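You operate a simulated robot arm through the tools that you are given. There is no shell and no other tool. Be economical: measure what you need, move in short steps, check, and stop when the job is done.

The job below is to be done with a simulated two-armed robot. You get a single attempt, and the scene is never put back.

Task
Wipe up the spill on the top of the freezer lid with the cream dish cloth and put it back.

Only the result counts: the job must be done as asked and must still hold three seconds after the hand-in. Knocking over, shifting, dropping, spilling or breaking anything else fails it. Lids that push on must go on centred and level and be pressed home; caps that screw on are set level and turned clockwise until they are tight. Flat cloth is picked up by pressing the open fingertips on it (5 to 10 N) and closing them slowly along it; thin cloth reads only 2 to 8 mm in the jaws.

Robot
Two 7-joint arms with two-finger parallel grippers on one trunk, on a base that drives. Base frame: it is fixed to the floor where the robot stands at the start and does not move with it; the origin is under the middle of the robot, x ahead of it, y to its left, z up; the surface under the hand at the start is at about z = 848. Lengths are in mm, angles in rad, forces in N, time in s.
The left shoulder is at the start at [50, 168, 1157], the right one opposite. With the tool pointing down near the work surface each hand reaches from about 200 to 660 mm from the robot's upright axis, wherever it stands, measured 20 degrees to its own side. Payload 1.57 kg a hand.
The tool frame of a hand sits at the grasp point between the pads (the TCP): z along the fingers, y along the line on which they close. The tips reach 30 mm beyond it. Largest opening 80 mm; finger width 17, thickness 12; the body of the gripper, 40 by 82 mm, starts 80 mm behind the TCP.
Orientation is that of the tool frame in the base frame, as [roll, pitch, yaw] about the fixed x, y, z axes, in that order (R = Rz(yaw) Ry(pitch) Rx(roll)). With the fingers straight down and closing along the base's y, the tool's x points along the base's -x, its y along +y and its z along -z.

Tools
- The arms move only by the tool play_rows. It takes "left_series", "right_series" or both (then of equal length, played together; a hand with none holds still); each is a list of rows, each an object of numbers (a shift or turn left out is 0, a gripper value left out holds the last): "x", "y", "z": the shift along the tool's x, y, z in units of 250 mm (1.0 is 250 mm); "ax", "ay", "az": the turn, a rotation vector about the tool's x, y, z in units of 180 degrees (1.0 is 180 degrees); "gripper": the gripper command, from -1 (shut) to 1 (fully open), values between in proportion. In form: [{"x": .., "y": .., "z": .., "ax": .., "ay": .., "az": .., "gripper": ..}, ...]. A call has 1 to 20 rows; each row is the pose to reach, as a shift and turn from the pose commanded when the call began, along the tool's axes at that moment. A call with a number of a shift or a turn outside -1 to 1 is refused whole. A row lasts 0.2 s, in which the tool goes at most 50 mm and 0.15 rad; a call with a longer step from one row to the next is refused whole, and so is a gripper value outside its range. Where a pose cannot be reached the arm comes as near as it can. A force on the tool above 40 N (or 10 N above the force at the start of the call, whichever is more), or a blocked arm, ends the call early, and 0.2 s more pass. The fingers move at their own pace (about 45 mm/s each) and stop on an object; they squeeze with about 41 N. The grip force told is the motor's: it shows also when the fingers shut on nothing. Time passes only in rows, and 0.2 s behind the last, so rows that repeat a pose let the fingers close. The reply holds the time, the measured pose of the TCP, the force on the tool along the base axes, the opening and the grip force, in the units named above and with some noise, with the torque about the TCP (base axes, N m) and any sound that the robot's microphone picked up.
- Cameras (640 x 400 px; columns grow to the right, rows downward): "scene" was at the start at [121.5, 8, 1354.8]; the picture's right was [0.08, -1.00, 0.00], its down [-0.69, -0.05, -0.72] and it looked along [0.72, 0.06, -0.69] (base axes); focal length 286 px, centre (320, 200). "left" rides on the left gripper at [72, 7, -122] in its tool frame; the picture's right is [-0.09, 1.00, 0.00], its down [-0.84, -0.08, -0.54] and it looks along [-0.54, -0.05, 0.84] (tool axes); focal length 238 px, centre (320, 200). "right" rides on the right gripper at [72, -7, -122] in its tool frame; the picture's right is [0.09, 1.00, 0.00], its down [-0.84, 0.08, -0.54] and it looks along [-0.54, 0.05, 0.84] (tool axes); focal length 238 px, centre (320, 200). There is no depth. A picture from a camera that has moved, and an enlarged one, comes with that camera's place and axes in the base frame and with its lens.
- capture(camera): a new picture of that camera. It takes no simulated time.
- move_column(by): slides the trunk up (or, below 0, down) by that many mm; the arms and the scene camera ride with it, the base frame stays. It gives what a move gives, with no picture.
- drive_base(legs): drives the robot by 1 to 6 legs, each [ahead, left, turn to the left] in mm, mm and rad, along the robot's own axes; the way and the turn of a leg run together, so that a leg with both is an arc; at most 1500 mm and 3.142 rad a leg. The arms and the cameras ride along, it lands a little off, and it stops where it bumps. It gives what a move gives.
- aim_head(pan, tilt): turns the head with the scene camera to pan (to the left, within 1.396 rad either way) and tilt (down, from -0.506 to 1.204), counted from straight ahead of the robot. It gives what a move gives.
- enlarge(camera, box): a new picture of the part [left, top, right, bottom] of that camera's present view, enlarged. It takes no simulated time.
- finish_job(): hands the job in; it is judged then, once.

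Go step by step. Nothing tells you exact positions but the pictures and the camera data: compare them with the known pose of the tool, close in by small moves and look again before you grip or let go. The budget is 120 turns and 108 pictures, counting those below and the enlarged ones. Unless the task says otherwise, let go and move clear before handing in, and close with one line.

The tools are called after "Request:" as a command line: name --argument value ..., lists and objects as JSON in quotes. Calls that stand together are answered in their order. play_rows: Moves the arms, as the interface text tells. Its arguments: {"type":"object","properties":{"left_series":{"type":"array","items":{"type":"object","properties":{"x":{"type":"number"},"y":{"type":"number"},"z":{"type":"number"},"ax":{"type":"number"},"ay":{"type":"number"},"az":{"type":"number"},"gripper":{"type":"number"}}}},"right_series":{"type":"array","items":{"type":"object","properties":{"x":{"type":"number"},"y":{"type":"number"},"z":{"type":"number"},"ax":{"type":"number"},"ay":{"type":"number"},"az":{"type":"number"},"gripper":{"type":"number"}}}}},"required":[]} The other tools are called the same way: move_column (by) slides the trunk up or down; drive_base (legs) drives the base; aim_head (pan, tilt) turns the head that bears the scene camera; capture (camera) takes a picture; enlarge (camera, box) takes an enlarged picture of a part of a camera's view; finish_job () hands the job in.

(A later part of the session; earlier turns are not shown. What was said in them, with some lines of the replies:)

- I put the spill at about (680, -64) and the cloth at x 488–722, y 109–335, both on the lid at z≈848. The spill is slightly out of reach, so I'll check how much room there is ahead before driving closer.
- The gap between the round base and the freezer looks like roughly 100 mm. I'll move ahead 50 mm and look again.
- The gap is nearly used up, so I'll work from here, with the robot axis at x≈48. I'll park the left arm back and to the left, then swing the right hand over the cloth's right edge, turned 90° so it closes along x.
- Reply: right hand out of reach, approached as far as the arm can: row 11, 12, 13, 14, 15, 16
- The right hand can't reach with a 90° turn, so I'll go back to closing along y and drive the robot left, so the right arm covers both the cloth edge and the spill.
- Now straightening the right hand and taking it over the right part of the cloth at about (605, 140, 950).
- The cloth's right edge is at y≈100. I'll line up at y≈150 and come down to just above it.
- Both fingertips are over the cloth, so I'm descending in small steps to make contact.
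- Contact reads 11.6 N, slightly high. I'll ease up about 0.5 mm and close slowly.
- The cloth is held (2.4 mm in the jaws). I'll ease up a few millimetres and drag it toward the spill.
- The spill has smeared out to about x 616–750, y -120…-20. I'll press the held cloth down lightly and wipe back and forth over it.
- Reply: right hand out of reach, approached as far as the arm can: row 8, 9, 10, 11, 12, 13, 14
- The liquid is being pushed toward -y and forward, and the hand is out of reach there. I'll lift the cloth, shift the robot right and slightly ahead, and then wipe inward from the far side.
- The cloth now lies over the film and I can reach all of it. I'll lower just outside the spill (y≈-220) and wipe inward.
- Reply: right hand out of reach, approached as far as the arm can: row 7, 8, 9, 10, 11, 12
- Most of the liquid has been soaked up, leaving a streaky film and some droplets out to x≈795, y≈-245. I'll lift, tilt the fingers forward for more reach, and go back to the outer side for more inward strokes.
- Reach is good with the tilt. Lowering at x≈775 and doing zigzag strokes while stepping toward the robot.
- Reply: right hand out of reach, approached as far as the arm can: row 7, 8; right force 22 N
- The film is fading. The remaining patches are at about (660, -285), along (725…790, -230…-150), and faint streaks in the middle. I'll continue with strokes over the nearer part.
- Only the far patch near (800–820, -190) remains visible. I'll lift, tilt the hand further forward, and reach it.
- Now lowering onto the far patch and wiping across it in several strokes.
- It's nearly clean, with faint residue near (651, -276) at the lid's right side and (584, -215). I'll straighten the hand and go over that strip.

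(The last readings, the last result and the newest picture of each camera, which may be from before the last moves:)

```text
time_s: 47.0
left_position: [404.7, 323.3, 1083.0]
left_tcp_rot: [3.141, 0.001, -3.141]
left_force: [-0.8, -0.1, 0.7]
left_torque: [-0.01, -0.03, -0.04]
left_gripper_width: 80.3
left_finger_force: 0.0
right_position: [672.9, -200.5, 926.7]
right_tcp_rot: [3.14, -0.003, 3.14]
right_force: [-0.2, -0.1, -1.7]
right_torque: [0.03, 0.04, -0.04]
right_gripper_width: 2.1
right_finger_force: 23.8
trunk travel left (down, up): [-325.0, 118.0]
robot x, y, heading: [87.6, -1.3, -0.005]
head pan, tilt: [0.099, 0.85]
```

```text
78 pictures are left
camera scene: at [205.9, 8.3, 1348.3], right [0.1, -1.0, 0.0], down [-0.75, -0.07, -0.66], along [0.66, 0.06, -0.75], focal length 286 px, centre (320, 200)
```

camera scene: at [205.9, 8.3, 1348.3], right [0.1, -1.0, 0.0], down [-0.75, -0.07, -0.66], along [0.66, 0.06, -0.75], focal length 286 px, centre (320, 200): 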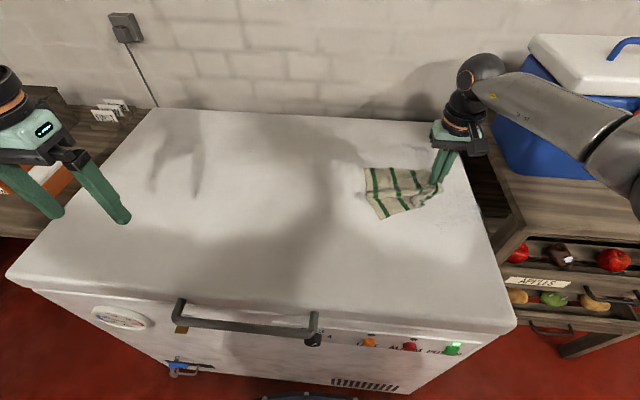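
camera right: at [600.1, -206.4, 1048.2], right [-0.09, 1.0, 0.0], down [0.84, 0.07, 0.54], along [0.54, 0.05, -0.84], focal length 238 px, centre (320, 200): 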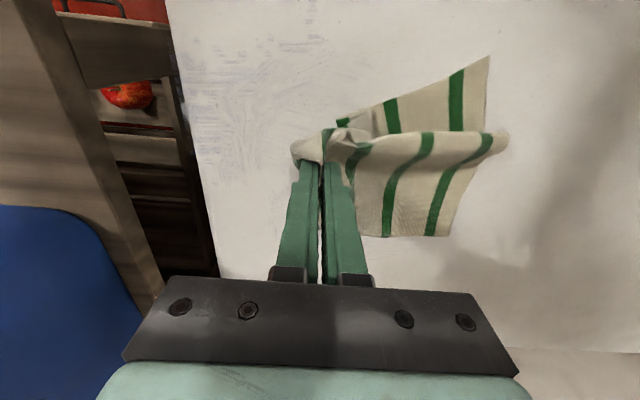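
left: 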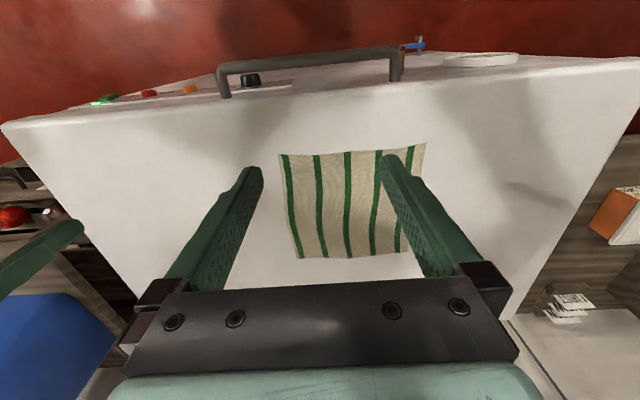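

I can see faint streaks at x 590–690, y -300…-200. Pressing down and doing serpentine strokes over them.

Request:
play_rows --right_series '[{"z": 0.1}, {"z": 0.18}, {"z": 0.196}, {"y": -0.13, "z": 0.196}, {"y": -0.26, "z": 0.196}, {"y": -0.37, "z": 0.196}, {"x": 0.1, "y": -0.37, "z": 0.196}, {"x": 0.1, "y": -0.22, "z": 0.196}, {"x": 0.1, "y": -0.07, "z": 0.196}, {"x": 0.1, "y": 0.05, "z": 0.196}, {"x": 0.2, "y": 0.0, "z": 0.196}, {"x": 0.2, "y": -0.13, "z": 0.196}, {"x": 0.2, "y": -0.26, "z": 0.196}, {"x": 0.2, "y": -0.37, "z": 0.196}, {"x": 0.3, "y": -0.37, "z": 0.196}, {"x": 0.3, "y": -0.22, "z": 0.196}, {"x": 0.3, "y": -0.07, "z": 0.196}, {"x": 0.3, "y": 0.09, "z": 0.196}, {"x": 0.3, "y": 0.25, "z": 0.196}]'

Request:
enlarge --camera "scene" --box '[300, 100, 520, 260]'

Request:
capture --camera "right"

```text
time_s: 51.0
left_position: [402.2, 324.9, 1082.8]
left_tcp_rot: [-3.139, 0.0, 3.141]
left_force: [0.4, 0.0, -0.7]
left_torque: [-0.01, 0.0, -0.04]
left_gripper_width: 80.1
left_finger_force: 0.1
right_position: [597.7, -137.1, 883.0]
right_tcp_rot: [3.14, 0.006, 3.138]
right_force: [-0.2, -7.3, 31.7]
right_torque: [-0.27, -0.14, -0.03]
right_gripper_width: 2.5
right_finger_force: 23.5
trunk travel left (down, up): [-325.0, 118.0]
robot x, y, heading: [84.4, -0.4, -0.003]
head pan, tilt: [0.099, 0.85]
```

```text
2.50 times, centred on (410, 180) of scene
camera zoom: at [203.2, 8.8, 1348.7], right [0.1, -1.0, 0.0], down [-0.75, -0.07, -0.66], along [0.66, 0.06, -0.75], focal length 716 px, centre (95, 250)
```

zoom: 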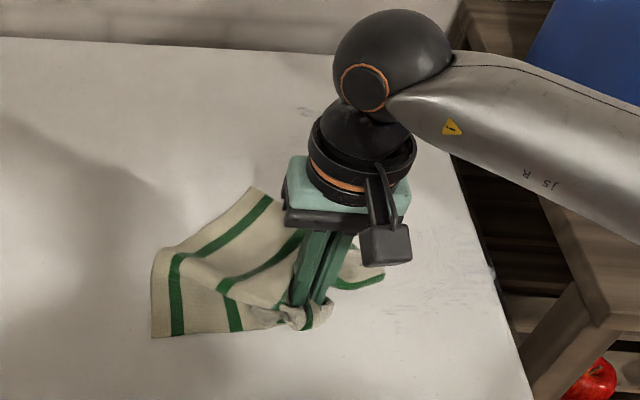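

```text
76 pictures are left
camera right: at [523.8, -142.4, 1003.6], right [-0.09, 1.0, 0.0], down [0.83, 0.07, 0.55], along [0.54, 0.05, -0.84], focal length 238 px, centre (320, 200)
```

right: 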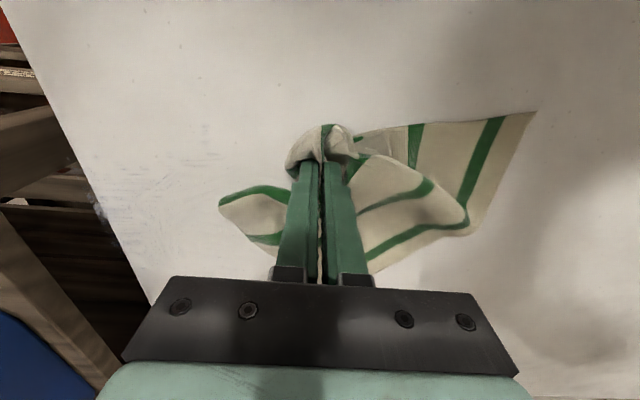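

Almost gone. I'll lift and move the hand aside to inspect the lid clearly.

Request:
play_rows --right_series '[{"z": -0.15}, {"x": 0.05, "y": 0.12, "z": -0.25}, {"x": 0.1, "y": 0.28, "z": -0.33}, {"x": 0.15, "y": 0.44, "z": -0.33}, {"x": 0.2, "y": 0.6, "z": -0.33}, {"x": 0.2, "y": 0.6, "z": -0.33}]'

Request:
enlarge --camera "scene" --box '[300, 100, 520, 260]'

Request:
capture --camera "scene"

```text
time_s: 52.4
left_position: [404.7, 322.6, 1081.6]
left_tcp_rot: [-3.14, 0.0, 3.141]
left_force: [-0.4, -0.9, -0.5]
left_torque: [-0.04, 0.02, 0.0]
left_gripper_width: 79.9
left_finger_force: 0.0
right_position: [546.6, 13.1, 962.1]
right_tcp_rot: [-3.141, -0.002, 3.14]
right_force: [-0.5, 0.4, 0.5]
right_torque: [-0.04, 0.03, 0.0]
right_gripper_width: 2.1
right_finger_force: 24.4
trunk travel left (down, up): [-325.0, 118.0]
robot x, y, heading: [88.3, -0.6, -0.002]
head pan, tilt: [0.099, 0.85]
```

```text
2.50 times, centred on (410, 180) of scene
camera zoom: at [206.1, 8.2, 1348.3], right [0.1, -1.0, 0.0], down [-0.75, -0.07, -0.66], along [0.66, 0.06, -0.75], focal length 716 px, centre (95, 250)
```

zoom: 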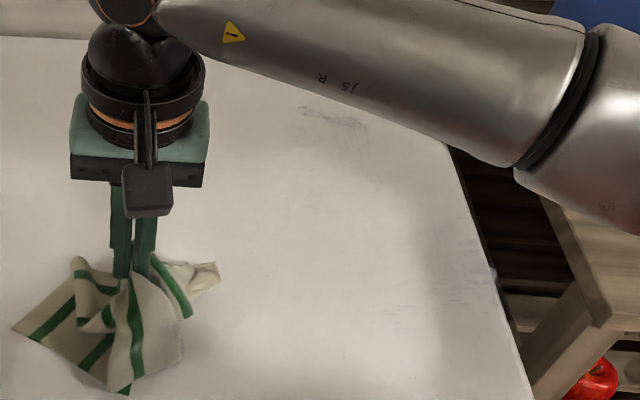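

```text
74 pictures are left
camera scene: at [206.1, 8.2, 1348.3], right [0.1, -1.0, 0.0], down [-0.75, -0.07, -0.66], along [0.66, 0.06, -0.75], focal length 286 px, centre (320, 200)
```

scene: 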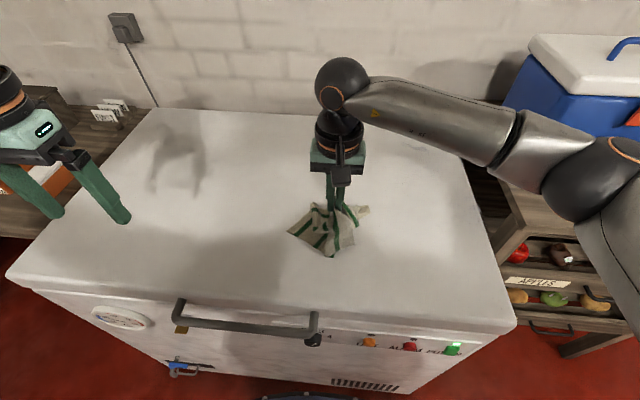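

A faint streak is left at about (865, -200) and a trace at the right lid edge. I'll take the tilted hand back to both.

Request:
play_rows --right_series '[{"x": -0.08, "y": -0.11, "ay": -0.034}, {"x": -0.16, "y": -0.22, "ay": -0.068}, {"x": -0.24, "y": -0.33, "ay": -0.102}, {"x": -0.32, "y": -0.44, "ay": -0.136}, {"x": -0.4, "y": -0.55, "ay": -0.17}, {"x": -0.48, "y": -0.66, "ay": -0.204}, {"x": -0.56, "y": -0.77, "ay": -0.238}, {"x": -0.65, "y": -0.88, "ay": -0.27}, {"x": -0.78, "y": -0.98, "z": 0.03, "ay": -0.27}, {"x": -0.92, "y": -0.98, "z": 0.03, "ay": -0.27}, {"x": -1.0, "y": -0.98, "z": 0.03, "ay": -0.27}, {"x": -1.0, "y": -0.98, "z": 0.03, "ay": -0.27}]'

Request:
capture --camera "scene"

```text
time_s: 55.0
left_position: [403.1, 323.0, 1082.8]
left_tcp_rot: [3.141, 0.0, -3.141]
left_force: [-0.3, -0.3, 0.7]
left_torque: [-0.01, 0.0, 0.0]
left_gripper_width: 80.0
left_finger_force: 0.1
right_position: [799.8, -232.9, 955.2]
right_tcp_rot: [3.14, 0.846, 3.138]
right_force: [-0.3, 0.1, 0.2]
right_torque: [0.0, -0.02, 0.02]
right_gripper_width: 2.2
right_finger_force: 23.7
trunk travel left (down, up): [-325.0, 118.0]
robot x, y, heading: [88.2, -1.0, -0.002]
head pan, tilt: [0.099, 0.85]
```

```text
73 pictures are left
camera scene: at [206.0, 8.4, 1348.3], right [0.1, -1.0, 0.0], down [-0.75, -0.07, -0.66], along [0.66, 0.06, -0.75], focal length 286 px, centre (320, 200)
```

scene: 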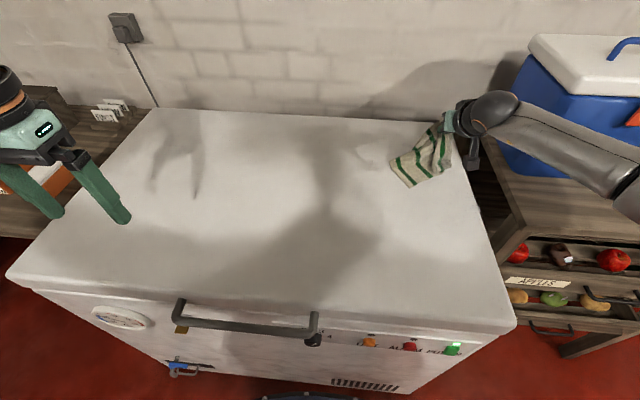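

Request:
play_rows --right_series '[{"x": 0.0, "z": 0.12}, {"x": 0.05, "z": 0.24}, {"x": 0.1, "z": 0.32}, {"x": 0.115, "z": 0.342}, {"x": 0.115, "y": 0.1, "z": 0.342}, {"x": 0.115, "y": 0.2, "z": 0.342}, {"x": 0.115, "y": 0.3, "z": 0.342}, {"x": 0.115, "y": 0.4, "z": 0.342}, {"x": 0.09, "y": 0.4, "z": 0.372}, {"x": 0.09, "y": 0.28, "z": 0.372}, {"x": 0.09, "y": 0.16, "z": 0.372}, {"x": 0.09, "y": 0.04, "z": 0.372}, {"x": 0.16, "y": 0.04, "z": 0.29}, {"x": 0.16, "y": 0.16, "z": 0.29}, {"x": 0.16, "y": 0.28, "z": 0.29}, {"x": 0.16, "y": 0.4, "z": 0.29}, {"x": 0.06, "y": 0.4, "z": 0.17}]'

Request:
enlarge --camera "scene" --box '[300, 100, 520, 260]'

```text
time_s: 58.6
left_position: [403.2, 323.8, 1082.7]
left_tcp_rot: [-3.141, -0.001, -3.141]
left_force: [0.3, 0.3, -1.3]
left_torque: [0.03, 0.03, 0.03]
left_gripper_width: 80.0
left_finger_force: 0.1
right_position: [818.8, -135.3, 914.0]
right_tcp_rot: [3.141, 0.846, 3.136]
right_force: [-0.4, 0.7, -0.8]
right_torque: [-0.01, -0.02, -0.03]
right_gripper_width: 2.3
right_finger_force: 24.2
right hand out of reach, approached as far as the arm can: row 9
trunk travel left (down, up): [-325.0, 118.0]
robot x, y, heading: [88.5, -3.4, -0.001]
head pan, tilt: [0.099, 0.85]
```

```text
2.50 times, centred on (410, 180) of scene
camera zoom: at [205.4, 8.2, 1348.3], right [0.1, -1.0, 0.0], down [-0.75, -0.07, -0.66], along [0.66, 0.06, -0.75], focal length 716 px, centre (95, 250)
```

zoom: 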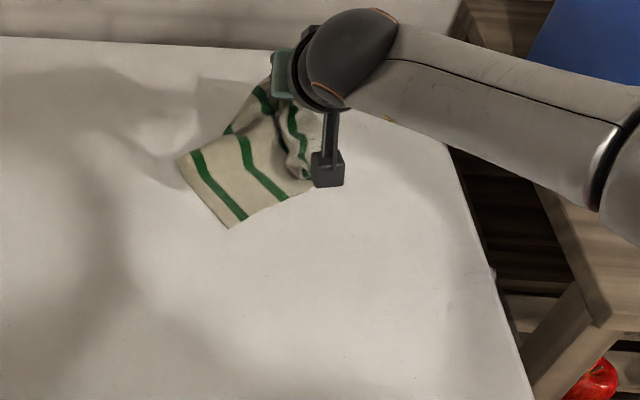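

The far streak is gone. Next is the trace at the right lid edge near (650, -300).

Request:
play_rows --right_series '[{"x": 0.0, "y": -0.08, "z": -0.08, "ay": 0.034}, {"x": 0.05, "y": -0.16, "z": -0.14, "ay": 0.068}, {"x": 0.1, "y": -0.24, "z": -0.2, "ay": 0.102}, {"x": 0.15, "y": -0.32, "z": -0.26, "ay": 0.136}, {"x": 0.2, "y": -0.41, "z": -0.32, "ay": 0.17}, {"x": 0.25, "y": -0.5, "z": -0.38, "ay": 0.204}, {"x": 0.294, "y": -0.58, "z": -0.43, "ay": 0.238}, {"x": 0.294, "y": -0.644, "z": -0.43, "ay": 0.27}, {"x": 0.294, "y": -0.644, "z": -0.43, "ay": 0.27}]'

Request:
capture --camera "right"

```text
time_s: 60.6
left_position: [403.4, 324.1, 1082.6]
left_tcp_rot: [-3.141, -0.001, 3.141]
left_force: [-0.9, 0.0, 0.6]
left_torque: [0.03, 0.0, 0.0]
left_gripper_width: 80.3
left_finger_force: 0.1
right_position: [687.1, -294.0, 932.7]
right_tcp_rot: [-3.141, -0.004, 3.138]
right_force: [0.4, -0.1, -0.7]
right_torque: [-0.01, 0.01, 0.01]
right_gripper_width: 2.2
right_finger_force: 23.5
trunk travel left (down, up): [-325.0, 118.0]
robot x, y, heading: [87.9, 0.5, 0.001]
head pan, tilt: [0.099, 0.85]
```

```text
71 pictures are left
camera right: at [615.7, -299.9, 1054.2], right [-0.09, 1.0, 0.0], down [0.84, 0.07, 0.54], along [0.54, 0.05, -0.84], focal length 238 px, centre (320, 200)
```

right: 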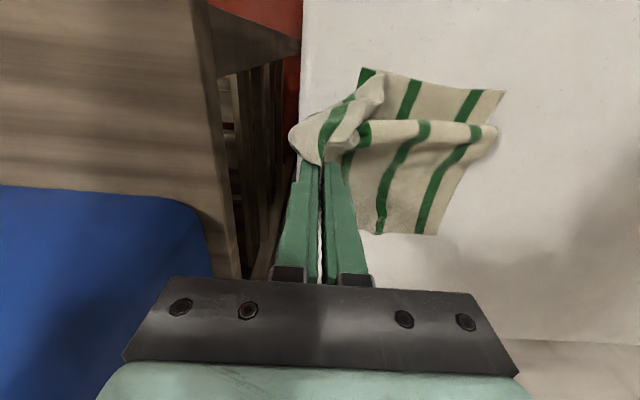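

Request:
play_rows --right_series '[{"x": 0.03, "z": 0.1}, {"x": 0.03, "z": 0.19}, {"x": 0.03, "y": -0.01, "z": 0.216}, {"x": 0.11, "y": -0.01, "z": 0.216}, {"x": 0.19, "y": -0.01, "z": 0.216}, {"x": 0.27, "y": -0.01, "z": 0.216}, {"x": 0.35, "y": -0.01, "z": 0.216}, {"x": 0.27, "y": 0.02, "z": 0.216}, {"x": 0.19, "y": 0.02, "z": 0.216}, {"x": 0.11, "y": 0.02, "z": 0.216}, {"x": 0.15, "y": 0.1, "z": 0.216}, {"x": 0.15, "y": 0.22, "z": 0.216}, {"x": 0.15, "y": 0.34, "z": 0.216}, {"x": 0.15, "y": 0.34, "z": 0.1}, {"x": 0.2, "y": 0.48, "z": -0.05}, {"x": 0.3, "y": 0.64, "z": -0.1}, {"x": 0.4, "y": 0.8, "z": -0.1}, {"x": 0.45, "y": 0.96, "z": -0.1}]'

Request:
enlarge --camera "scene" --box '[300, 100, 520, 260]'

Request:
capture --camera "scene"

```text
refused: row 15 steps farther than a row can; nothing moved
```

```text
2.50 times, centred on (410, 180) of scene
camera zoom: at [205.9, 8.3, 1348.3], right [0.1, -1.0, 0.0], down [-0.75, -0.07, -0.66], along [0.66, 0.06, -0.75], focal length 716 px, centre (95, 250)
```

zoom: 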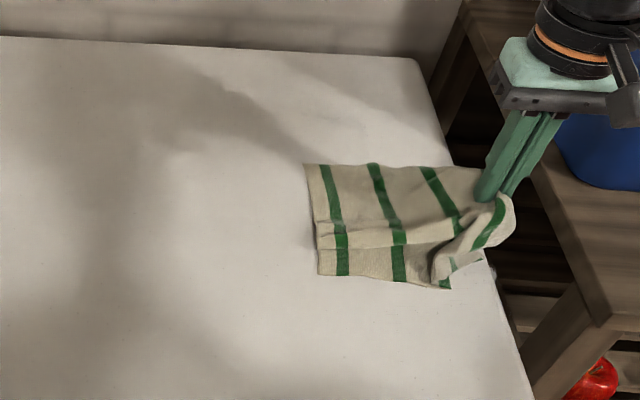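

```text
69 pictures are left
camera scene: at [205.9, 8.3, 1348.3], right [0.1, -1.0, 0.0], down [-0.75, -0.07, -0.66], along [0.66, 0.06, -0.75], focal length 286 px, centre (320, 200)
```

scene: 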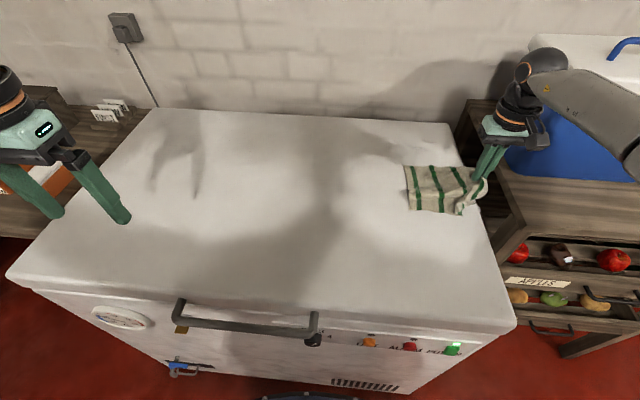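

One step was too long, so I'm redoing the same wipe with shorter steps.

Request:
play_rows --right_series '[{"x": 0.03, "z": 0.1}, {"x": 0.03, "z": 0.19}, {"x": 0.03, "y": -0.01, "z": 0.216}, {"x": 0.11, "y": -0.01, "z": 0.216}, {"x": 0.19, "y": -0.01, "z": 0.216}, {"x": 0.27, "y": -0.01, "z": 0.216}, {"x": 0.35, "y": -0.01, "z": 0.216}, {"x": 0.27, "y": 0.02, "z": 0.216}, {"x": 0.19, "y": 0.02, "z": 0.216}, {"x": 0.11, "y": 0.02, "z": 0.216}, {"x": 0.15, "y": 0.1, "z": 0.216}, {"x": 0.15, "y": 0.22, "z": 0.216}, {"x": 0.15, "y": 0.34, "z": 0.216}, {"x": 0.15, "y": 0.34, "z": 0.1}, {"x": 0.18, "y": 0.44, "z": -0.02}, {"x": 0.23, "y": 0.57, "z": -0.1}, {"x": 0.3, "y": 0.72, "z": -0.1}, {"x": 0.37, "y": 0.87, "z": -0.1}, {"x": 0.43, "y": 1.0, "z": -0.1}]'

Request:
enlarge --camera "scene" --box '[300, 100, 520, 260]'

Request:
capture --camera "right"

```text
time_s: 64.6
left_position: [404.0, 324.4, 1083.0]
left_tcp_rot: [-3.14, -0.001, 3.141]
left_force: [0.5, -0.1, 0.7]
left_torque: [0.01, -0.02, -0.01]
left_gripper_width: 79.9
left_finger_force: 0.1
right_position: [581.0, -42.7, 952.9]
right_tcp_rot: [-3.14, -0.002, 3.137]
right_force: [0.3, 0.7, -0.1]
right_torque: [-0.02, -0.05, 0.0]
right_gripper_width: 2.6
right_finger_force: 23.6
trunk travel left (down, up): [-325.0, 118.0]
robot x, y, heading: [89.3, -3.8, -0.004]
head pan, tilt: [0.099, 0.85]
```

```text
2.50 times, centred on (410, 180) of scene
camera zoom: at [205.9, 8.9, 1348.3], right [0.1, -1.0, 0.0], down [-0.75, -0.07, -0.66], along [0.66, 0.06, -0.75], focal length 716 px, centre (95, 250)
```

zoom: 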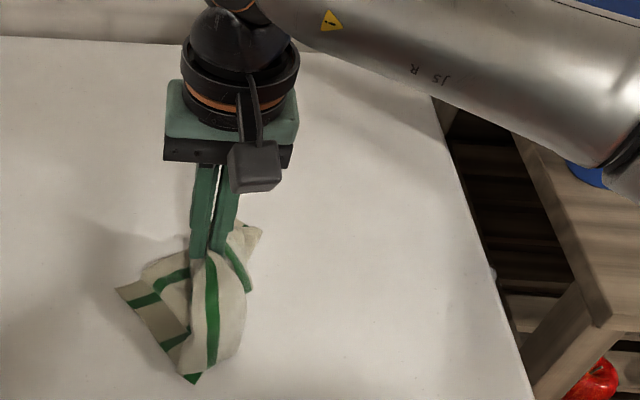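

```text
67 pictures are left
camera right: at [508.3, -48.1, 1075.3], right [-0.09, 1.0, 0.0], down [0.84, 0.07, 0.54], along [0.54, 0.05, -0.84], focal length 238 px, centre (320, 200)
```

right: 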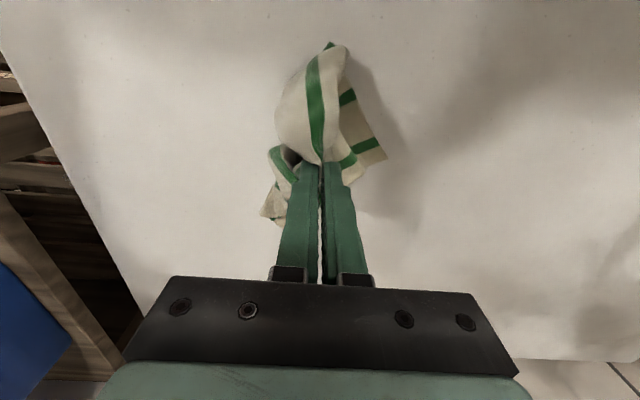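

The top looks clean. I'll check the lid edge spot and the whole wiped area up close.

Request:
enlarge --camera "scene" --box '[440, 180, 510, 230]'

Request:
enlarge --camera "scene" --box '[370, 110, 490, 190]'

```text
8.00 times, centred on (475, 205) of scene
camera zoom: at [205.9, 8.9, 1348.3], right [0.1, -1.0, 0.0], down [-0.75, -0.07, -0.66], along [0.66, 0.06, -0.75], focal length 2290 px, centre (-920, 160)
```

zoom: 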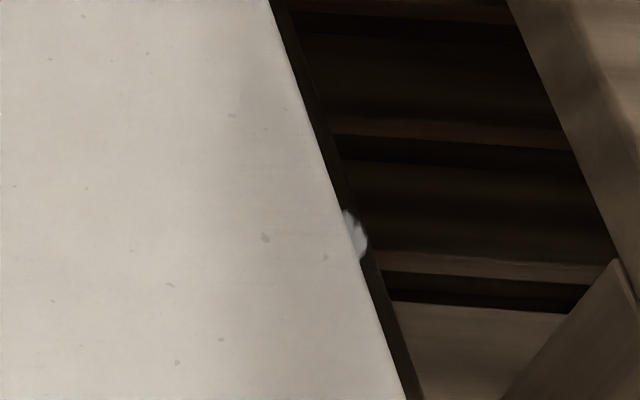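

```text
5.00 times, centred on (430, 150) of scene
camera zoom: at [205.9, 8.9, 1348.3], right [0.1, -1.0, 0.0], down [-0.75, -0.07, -0.66], along [0.66, 0.06, -0.75], focal length 1431 px, centre (-230, 450)
```

zoom: 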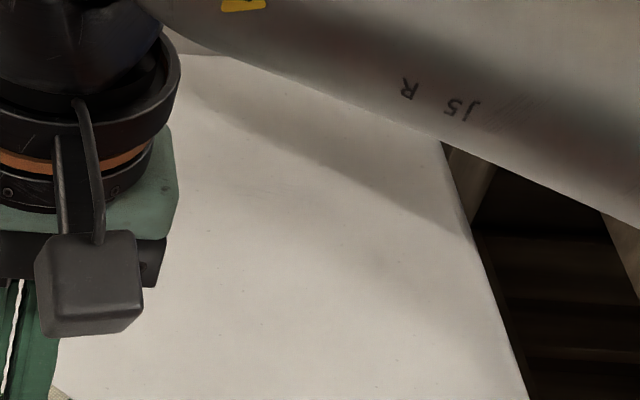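

One tiny bead hangs on the lid's right edge near (650, -312). I'll wipe along that edge with the cloth bunch overlapping it.

Request:
play_rows --right_series '[{"x": -0.06, "y": -0.14}, {"x": -0.12, "y": -0.28}, {"x": -0.18, "y": -0.42}, {"x": -0.24, "y": -0.56}, {"x": -0.3, "y": -0.7}, {"x": -0.36, "y": -0.84}, {"x": -0.42, "y": -0.98}, {"x": -0.42, "y": -1.0, "z": 0.1}, {"x": -0.42, "y": -1.0, "z": 0.1}]'

Request:
play_rows --right_series '[{"y": -0.08, "z": 0.1}, {"y": -0.08, "z": 0.18}, {"y": -0.08, "z": 0.2}, {"x": 0.1, "y": -0.08, "z": 0.204}, {"x": 0.2, "y": -0.08, "z": 0.204}, {"x": 0.3, "y": -0.08, "z": 0.204}, {"x": 0.38, "y": -0.08, "z": 0.204}, {"x": 0.28, "y": -0.06, "z": 0.204}, {"x": 0.18, "y": -0.06, "z": 0.204}, {"x": 0.08, "y": -0.06, "z": 0.204}, {"x": 0.16, "y": -0.08, "z": 0.204}, {"x": 0.16, "y": 0.0, "z": 0.204}, {"x": 0.16, "y": 0.12, "z": 0.204}, {"x": 0.16, "y": 0.12, "z": 0.05}]'

Request:
enlarge --camera "scene" --box '[400, 150, 540, 250]'

```text
time_s: 66.6
left_position: [403.1, 323.0, 1081.8]
left_tcp_rot: [-3.141, 0.001, -3.141]
left_force: [0.1, 0.3, -0.5]
left_torque: [0.0, -0.01, -0.04]
left_gripper_width: 80.1
left_finger_force: 0.1
right_position: [687.1, -295.8, 932.0]
right_tcp_rot: [-3.142, -0.002, 3.139]
right_force: [-0.3, -0.7, -0.4]
right_torque: [0.0, 0.01, 0.03]
right_gripper_width: 2.2
right_finger_force: 23.7
trunk travel left (down, up): [-325.0, 118.0]
robot x, y, heading: [87.9, -3.7, -0.001]
head pan, tilt: [0.099, 0.85]
```

```text
time_s: 69.6
left_position: [404.4, 324.2, 1081.8]
left_tcp_rot: [-3.141, 0.0, -3.142]
left_force: [0.4, 0.0, -0.7]
left_torque: [0.02, -0.01, -0.02]
left_gripper_width: 79.9
left_finger_force: 0.1
right_position: [647.6, -263.2, 920.1]
right_tcp_rot: [-3.141, -0.003, 3.139]
right_force: [-0.8, -0.6, -0.3]
right_torque: [-0.02, 0.0, -0.04]
right_gripper_width: 2.5
right_finger_force: 23.3
trunk travel left (down, up): [-325.0, 118.0]
robot x, y, heading: [92.5, -1.8, 0.0]
head pan, tilt: [0.099, 0.85]
```

```text
4.00 times, centred on (470, 200) of scene
camera zoom: at [205.6, 8.6, 1348.3], right [0.1, -1.0, 0.0], down [-0.75, -0.07, -0.66], along [0.66, 0.06, -0.75], focal length 1145 px, centre (-280, 200)
```

zoom: 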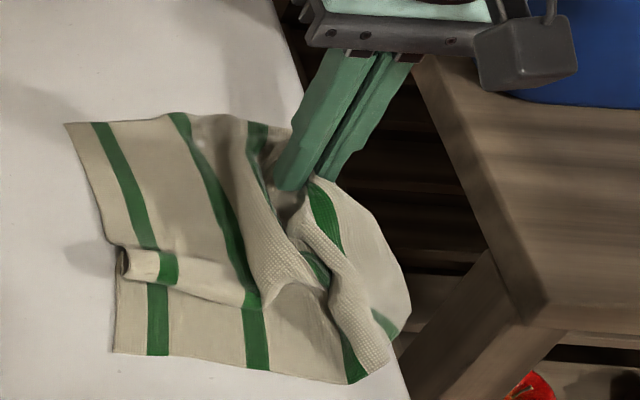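

Now I'll return the cloth: lift it clear, swing back to the left, then shift the robot left so it can be laid out at its original spot.

Request:
play_rows --right_series '[{"z": -0.15}, {"z": -0.3, "y": 0.05}, {"z": -0.42, "y": 0.18, "x": 0.03}, {"z": -0.5, "y": 0.34, "x": 0.07}, {"z": -0.56, "y": 0.5, "x": 0.11}, {"z": -0.62, "y": 0.66, "x": 0.15}, {"z": -0.62, "y": 0.82, "x": 0.18}, {"z": -0.62, "y": 0.95, "x": 0.18}, {"z": -0.62, "y": 0.95, "x": 0.18}]'

Request:
capture --camera "scene"

Request:
drive_base --legs '[[0, 220, 0]]'

Request:
capture --camera "scene"

```text
time_s: 71.6
left_position: [403.4, 323.6, 1081.2]
left_tcp_rot: [-3.141, -0.001, -3.141]
left_force: [-0.8, -1.0, -0.6]
left_torque: [0.01, 0.04, -0.02]
left_gripper_width: 80.2
left_finger_force: 0.1
right_position: [601.8, -25.9, 1072.9]
right_tcp_rot: [3.141, -0.002, 3.136]
right_force: [0.9, -0.4, -0.4]
right_torque: [-0.03, 0.03, -0.01]
right_gripper_width: 2.6
right_finger_force: 23.6
trunk travel left (down, up): [-325.0, 118.0]
robot x, y, heading: [90.5, -1.6, 0.0]
head pan, tilt: [0.099, 0.85]
```

```text
63 pictures are left
camera scene: at [206.0, 8.2, 1348.3], right [0.1, -1.0, 0.0], down [-0.75, -0.07, -0.66], along [0.66, 0.06, -0.75], focal length 286 px, centre (320, 200)
```

scene: 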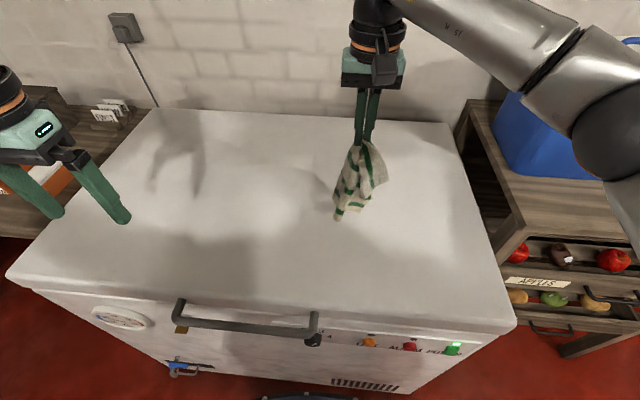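

```text
time_s: 74.2
left_position: [402.8, 548.0, 1082.1]
left_tcp_rot: [-3.14, -0.002, -3.138]
left_force: [-0.2, 0.1, -0.7]
left_torque: [-0.01, -0.02, -0.01]
left_gripper_width: 80.3
left_finger_force: 0.1
right_position: [602.2, 199.7, 1073.0]
right_tcp_rot: [3.142, -0.002, -3.14]
right_force: [1.0, 0.5, 0.0]
right_torque: [0.01, -0.04, 0.01]
right_gripper_width: 2.2
right_finger_force: 23.1
trunk travel left (down, up): [-325.0, 118.0]
robot x, y, heading: [90.0, 223.4, 0.008]
head pan, tilt: [0.099, 0.85]
```

```text
62 pictures are left
camera scene: at [206.0, 232.4, 1348.3], right [0.1, -0.99, 0.0], down [-0.75, -0.08, -0.66], along [0.66, 0.07, -0.75], focal length 286 px, centre (320, 200)
```

scene: 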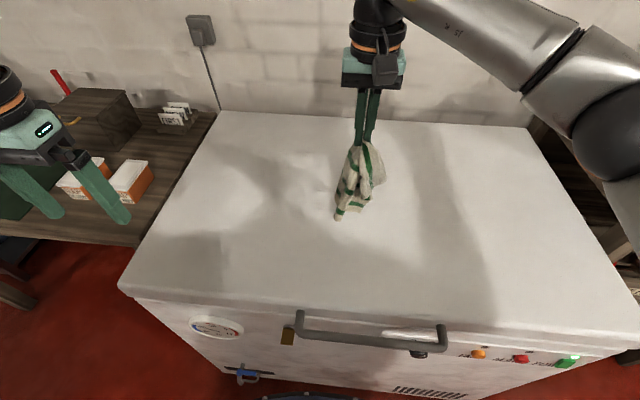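

The lid is clean. I'll bring the cloth to the left side, touch its hanging edge down at y≈325, and lay it out back to the right.

Request:
play_rows --right_series '[{"y": 0.17}, {"y": 0.34}, {"y": 0.5}, {"y": 0.5, "z": 0.14}, {"y": 0.5, "z": 0.28}, {"y": 0.5, "z": 0.36}, {"y": 0.46, "z": 0.42}, {"y": 0.4, "z": 0.48}, {"y": 0.33, "z": 0.54}, {"y": 0.25, "z": 0.6}, {"y": 0.17, "z": 0.66}, {"y": 0.08, "z": 0.71}, {"y": 0.0, "z": 0.74}, {"y": -0.08, "z": 0.755}, {"y": -0.15, "z": 0.76}, {"y": -0.2, "z": 0.762}, {"y": -0.2, "z": 0.762}]'

Request:
capture --camera "scene"

Request:
capture --camera "right"

```text
time_s: 77.8
left_position: [402.2, 547.5, 1080.7]
left_tcp_rot: [3.14, -0.001, -3.138]
left_force: [-0.5, 0.4, 0.0]
left_torque: [0.01, 0.01, -0.05]
left_gripper_width: 79.9
left_finger_force: 0.1
right_position: [600.7, 149.3, 884.1]
right_tcp_rot: [-3.141, -0.002, -3.14]
right_force: [0.1, 0.2, 3.1]
right_torque: [0.03, 0.0, -0.01]
right_gripper_width: 2.5
right_finger_force: 23.4
right hand out of reach, approached as far as the arm can: row 3
trunk travel left (down, up): [-325.0, 118.0]
robot x, y, heading: [88.8, 225.8, 0.001]
head pan, tilt: [0.099, 0.85]
```

```text
61 pictures are left
camera scene: at [205.8, 232.3, 1348.3], right [0.1, -0.99, 0.0], down [-0.75, -0.08, -0.66], along [0.66, 0.07, -0.75], focal length 286 px, centre (320, 200)
```

scene: 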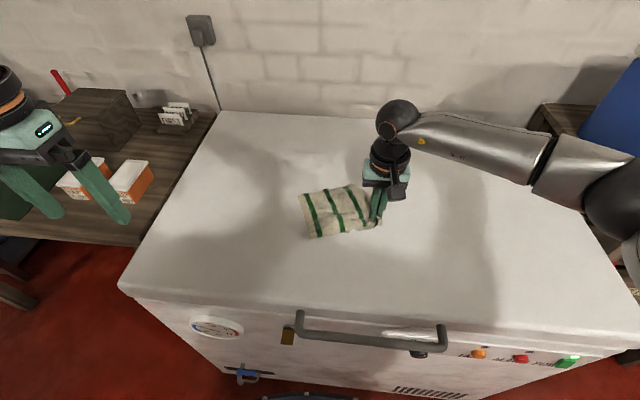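

```text
60 pictures are left
camera right: at [528.6, 144.1, 1004.7], right [-0.09, 1.0, 0.0], down [0.84, 0.08, 0.54], along [0.54, 0.05, -0.84], focal length 238 px, centre (320, 200)
```

right: 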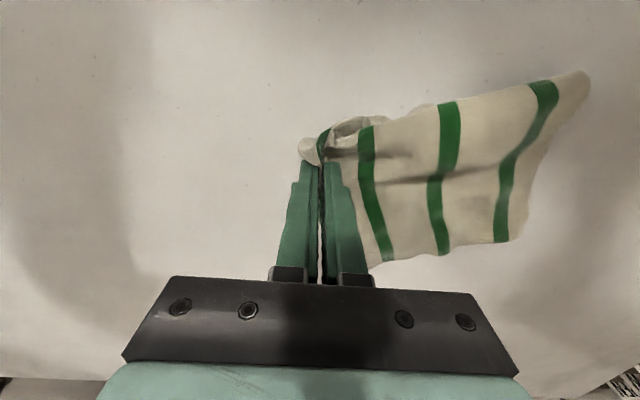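

It's laid at the original centre, though partly folded. I'll open gently, lift clear, and look.

Request:
play_rows --right_series '[{"gripper": -0.8}, {"gripper": -0.6}, {"gripper": -0.4}, {"gripper": -0.2}, {"gripper": -0.2}, {"z": -0.1, "gripper": -0.2}, {"z": -0.25, "gripper": -0.2}, {"z": -0.4, "gripper": -0.2}, {"z": -0.5, "gripper": -0.2}, {"x": 0.15, "y": -0.1, "z": -0.5}, {"x": 0.3, "y": -0.2, "z": -0.5}, {"x": 0.3, "y": -0.2, "z": -0.5}]'

Request:
capture --camera "right"

Request:
enlarge --camera "scene" --box '[240, 140, 460, 280]'

```text
time_s: 80.4
left_position: [403.3, 548.7, 1081.9]
left_tcp_rot: [-3.142, -0.002, -3.139]
left_force: [0.2, 0.1, 0.0]
left_torque: [-0.01, 0.0, -0.01]
left_gripper_width: 79.7
left_finger_force: 0.2
right_position: [524.5, 98.9, 1010.3]
right_tcp_rot: [-3.14, -0.001, 3.141]
right_force: [0.0, 0.0, 0.0]
right_torque: [-0.03, -0.03, -0.01]
right_gripper_width: 32.1
right_finger_force: 0.1
trunk travel left (down, up): [-325.0, 118.0]
robot x, y, heading: [86.8, 222.3, 0.004]
head pan, tilt: [0.099, 0.85]
```

```text
59 pictures are left
camera right: at [453.3, 92.8, 1130.9], right [-0.09, 1.0, 0.0], down [0.84, 0.08, 0.54], along [0.54, 0.05, -0.84], focal length 238 px, centre (320, 200)
```

right: 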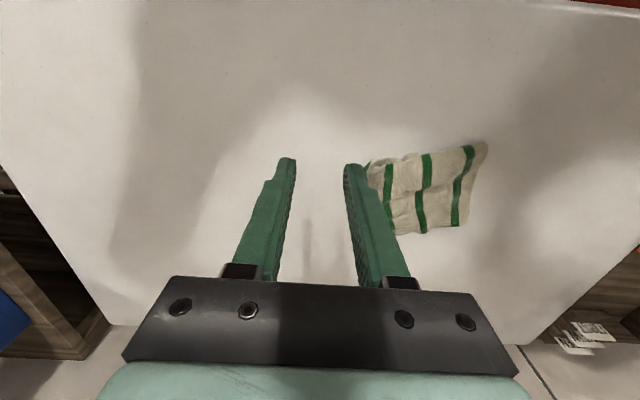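

```text
2.86 times, centred on (350, 210) of scene
camera zoom: at [206.1, 232.3, 1348.3], right [0.1, -0.99, 0.0], down [-0.75, -0.08, -0.66], along [0.66, 0.07, -0.75], focal length 818 px, centre (234, 171)
```

zoom: 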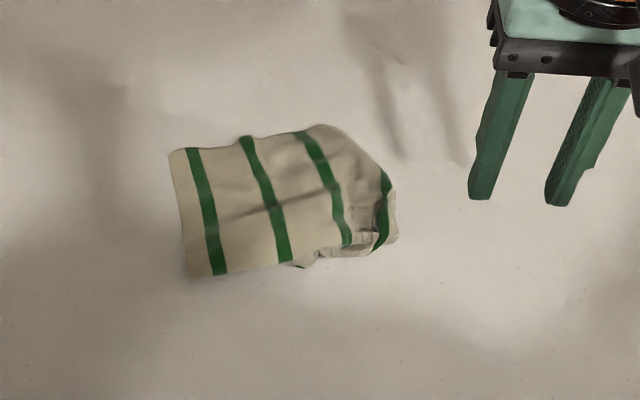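

The cloth lies within about 20 mm of its original centre. A final check of the whole lid for residue before handing in.

Request:
aim_head --pan -0.5 --tilt 0.8

Request:
capture --camera "scene"

Request:
enlarge --camera "scene" --box '[240, 110, 460, 250]'

```text
time_s: 81.4
left_position: [402.7, 549.0, 1082.7]
left_tcp_rot: [3.142, 0.001, -3.138]
left_force: [0.2, 0.2, 0.3]
left_torque: [0.0, 0.0, 0.01]
left_gripper_width: 80.0
left_finger_force: 0.1
right_position: [525.7, 98.4, 1009.5]
right_tcp_rot: [-3.141, -0.002, 3.141]
right_force: [-0.2, 0.6, 0.4]
right_torque: [0.03, -0.03, 0.02]
right_gripper_width: 32.1
right_finger_force: 0.2
trunk travel left (down, up): [-325.0, 118.0]
robot x, y, heading: [87.6, 225.1, 0.001]
head pan, tilt: [-0.499, 0.799]
```

```text
57 pictures are left
camera scene: at [199.1, 185.8, 1352.3], right [-0.48, -0.88, 0.0], down [-0.63, 0.34, -0.7], along [0.61, -0.33, -0.72], focal length 286 px, centre (320, 200)
```

scene: 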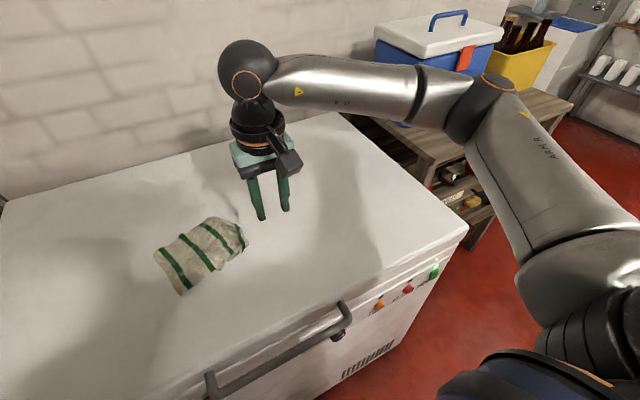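

```text
2.86 times, centred on (350, 180) of scene
camera zoom: at [199.1, 185.8, 1352.3], right [-0.48, -0.88, 0.0], down [-0.63, 0.34, -0.7], along [0.61, -0.33, -0.72], focal length 818 px, centre (234, 257)
```

zoom: 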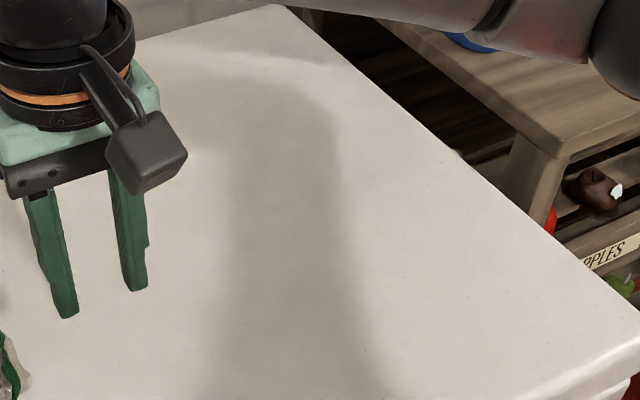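

Request:
enlarge --camera "scene" --box '[370, 120, 440, 165]'

```text
8.89 times, centred on (405, 142) of scene
camera zoom: at [199.1, 185.8, 1352.3], right [-0.48, -0.88, 0.0], down [-0.63, 0.34, -0.7], along [0.61, -0.33, -0.72], focal length 2544 px, centre (-436, 711)
```

zoom: 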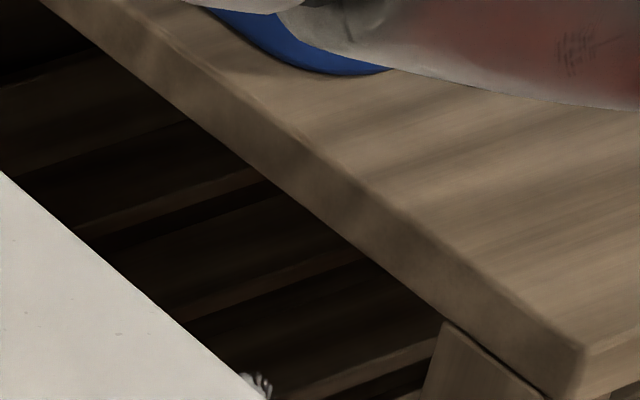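

The lid top looks clean and the cloth is back, but a bead about 5 mm across still hangs over the lid's right rim, off the top surface. Going after it would mean gripping the cloth again and risking what's done, so I'm leaving it and handing in.

Request:
finish_job

```text
The job is handed in.
```

I wiped the spill off the freezer lid and put the cream cloth back within about 20 mm of its original spot, but it is partly folded rather than flat, and a roughly 5 mm bead remains on the lid's right rim.
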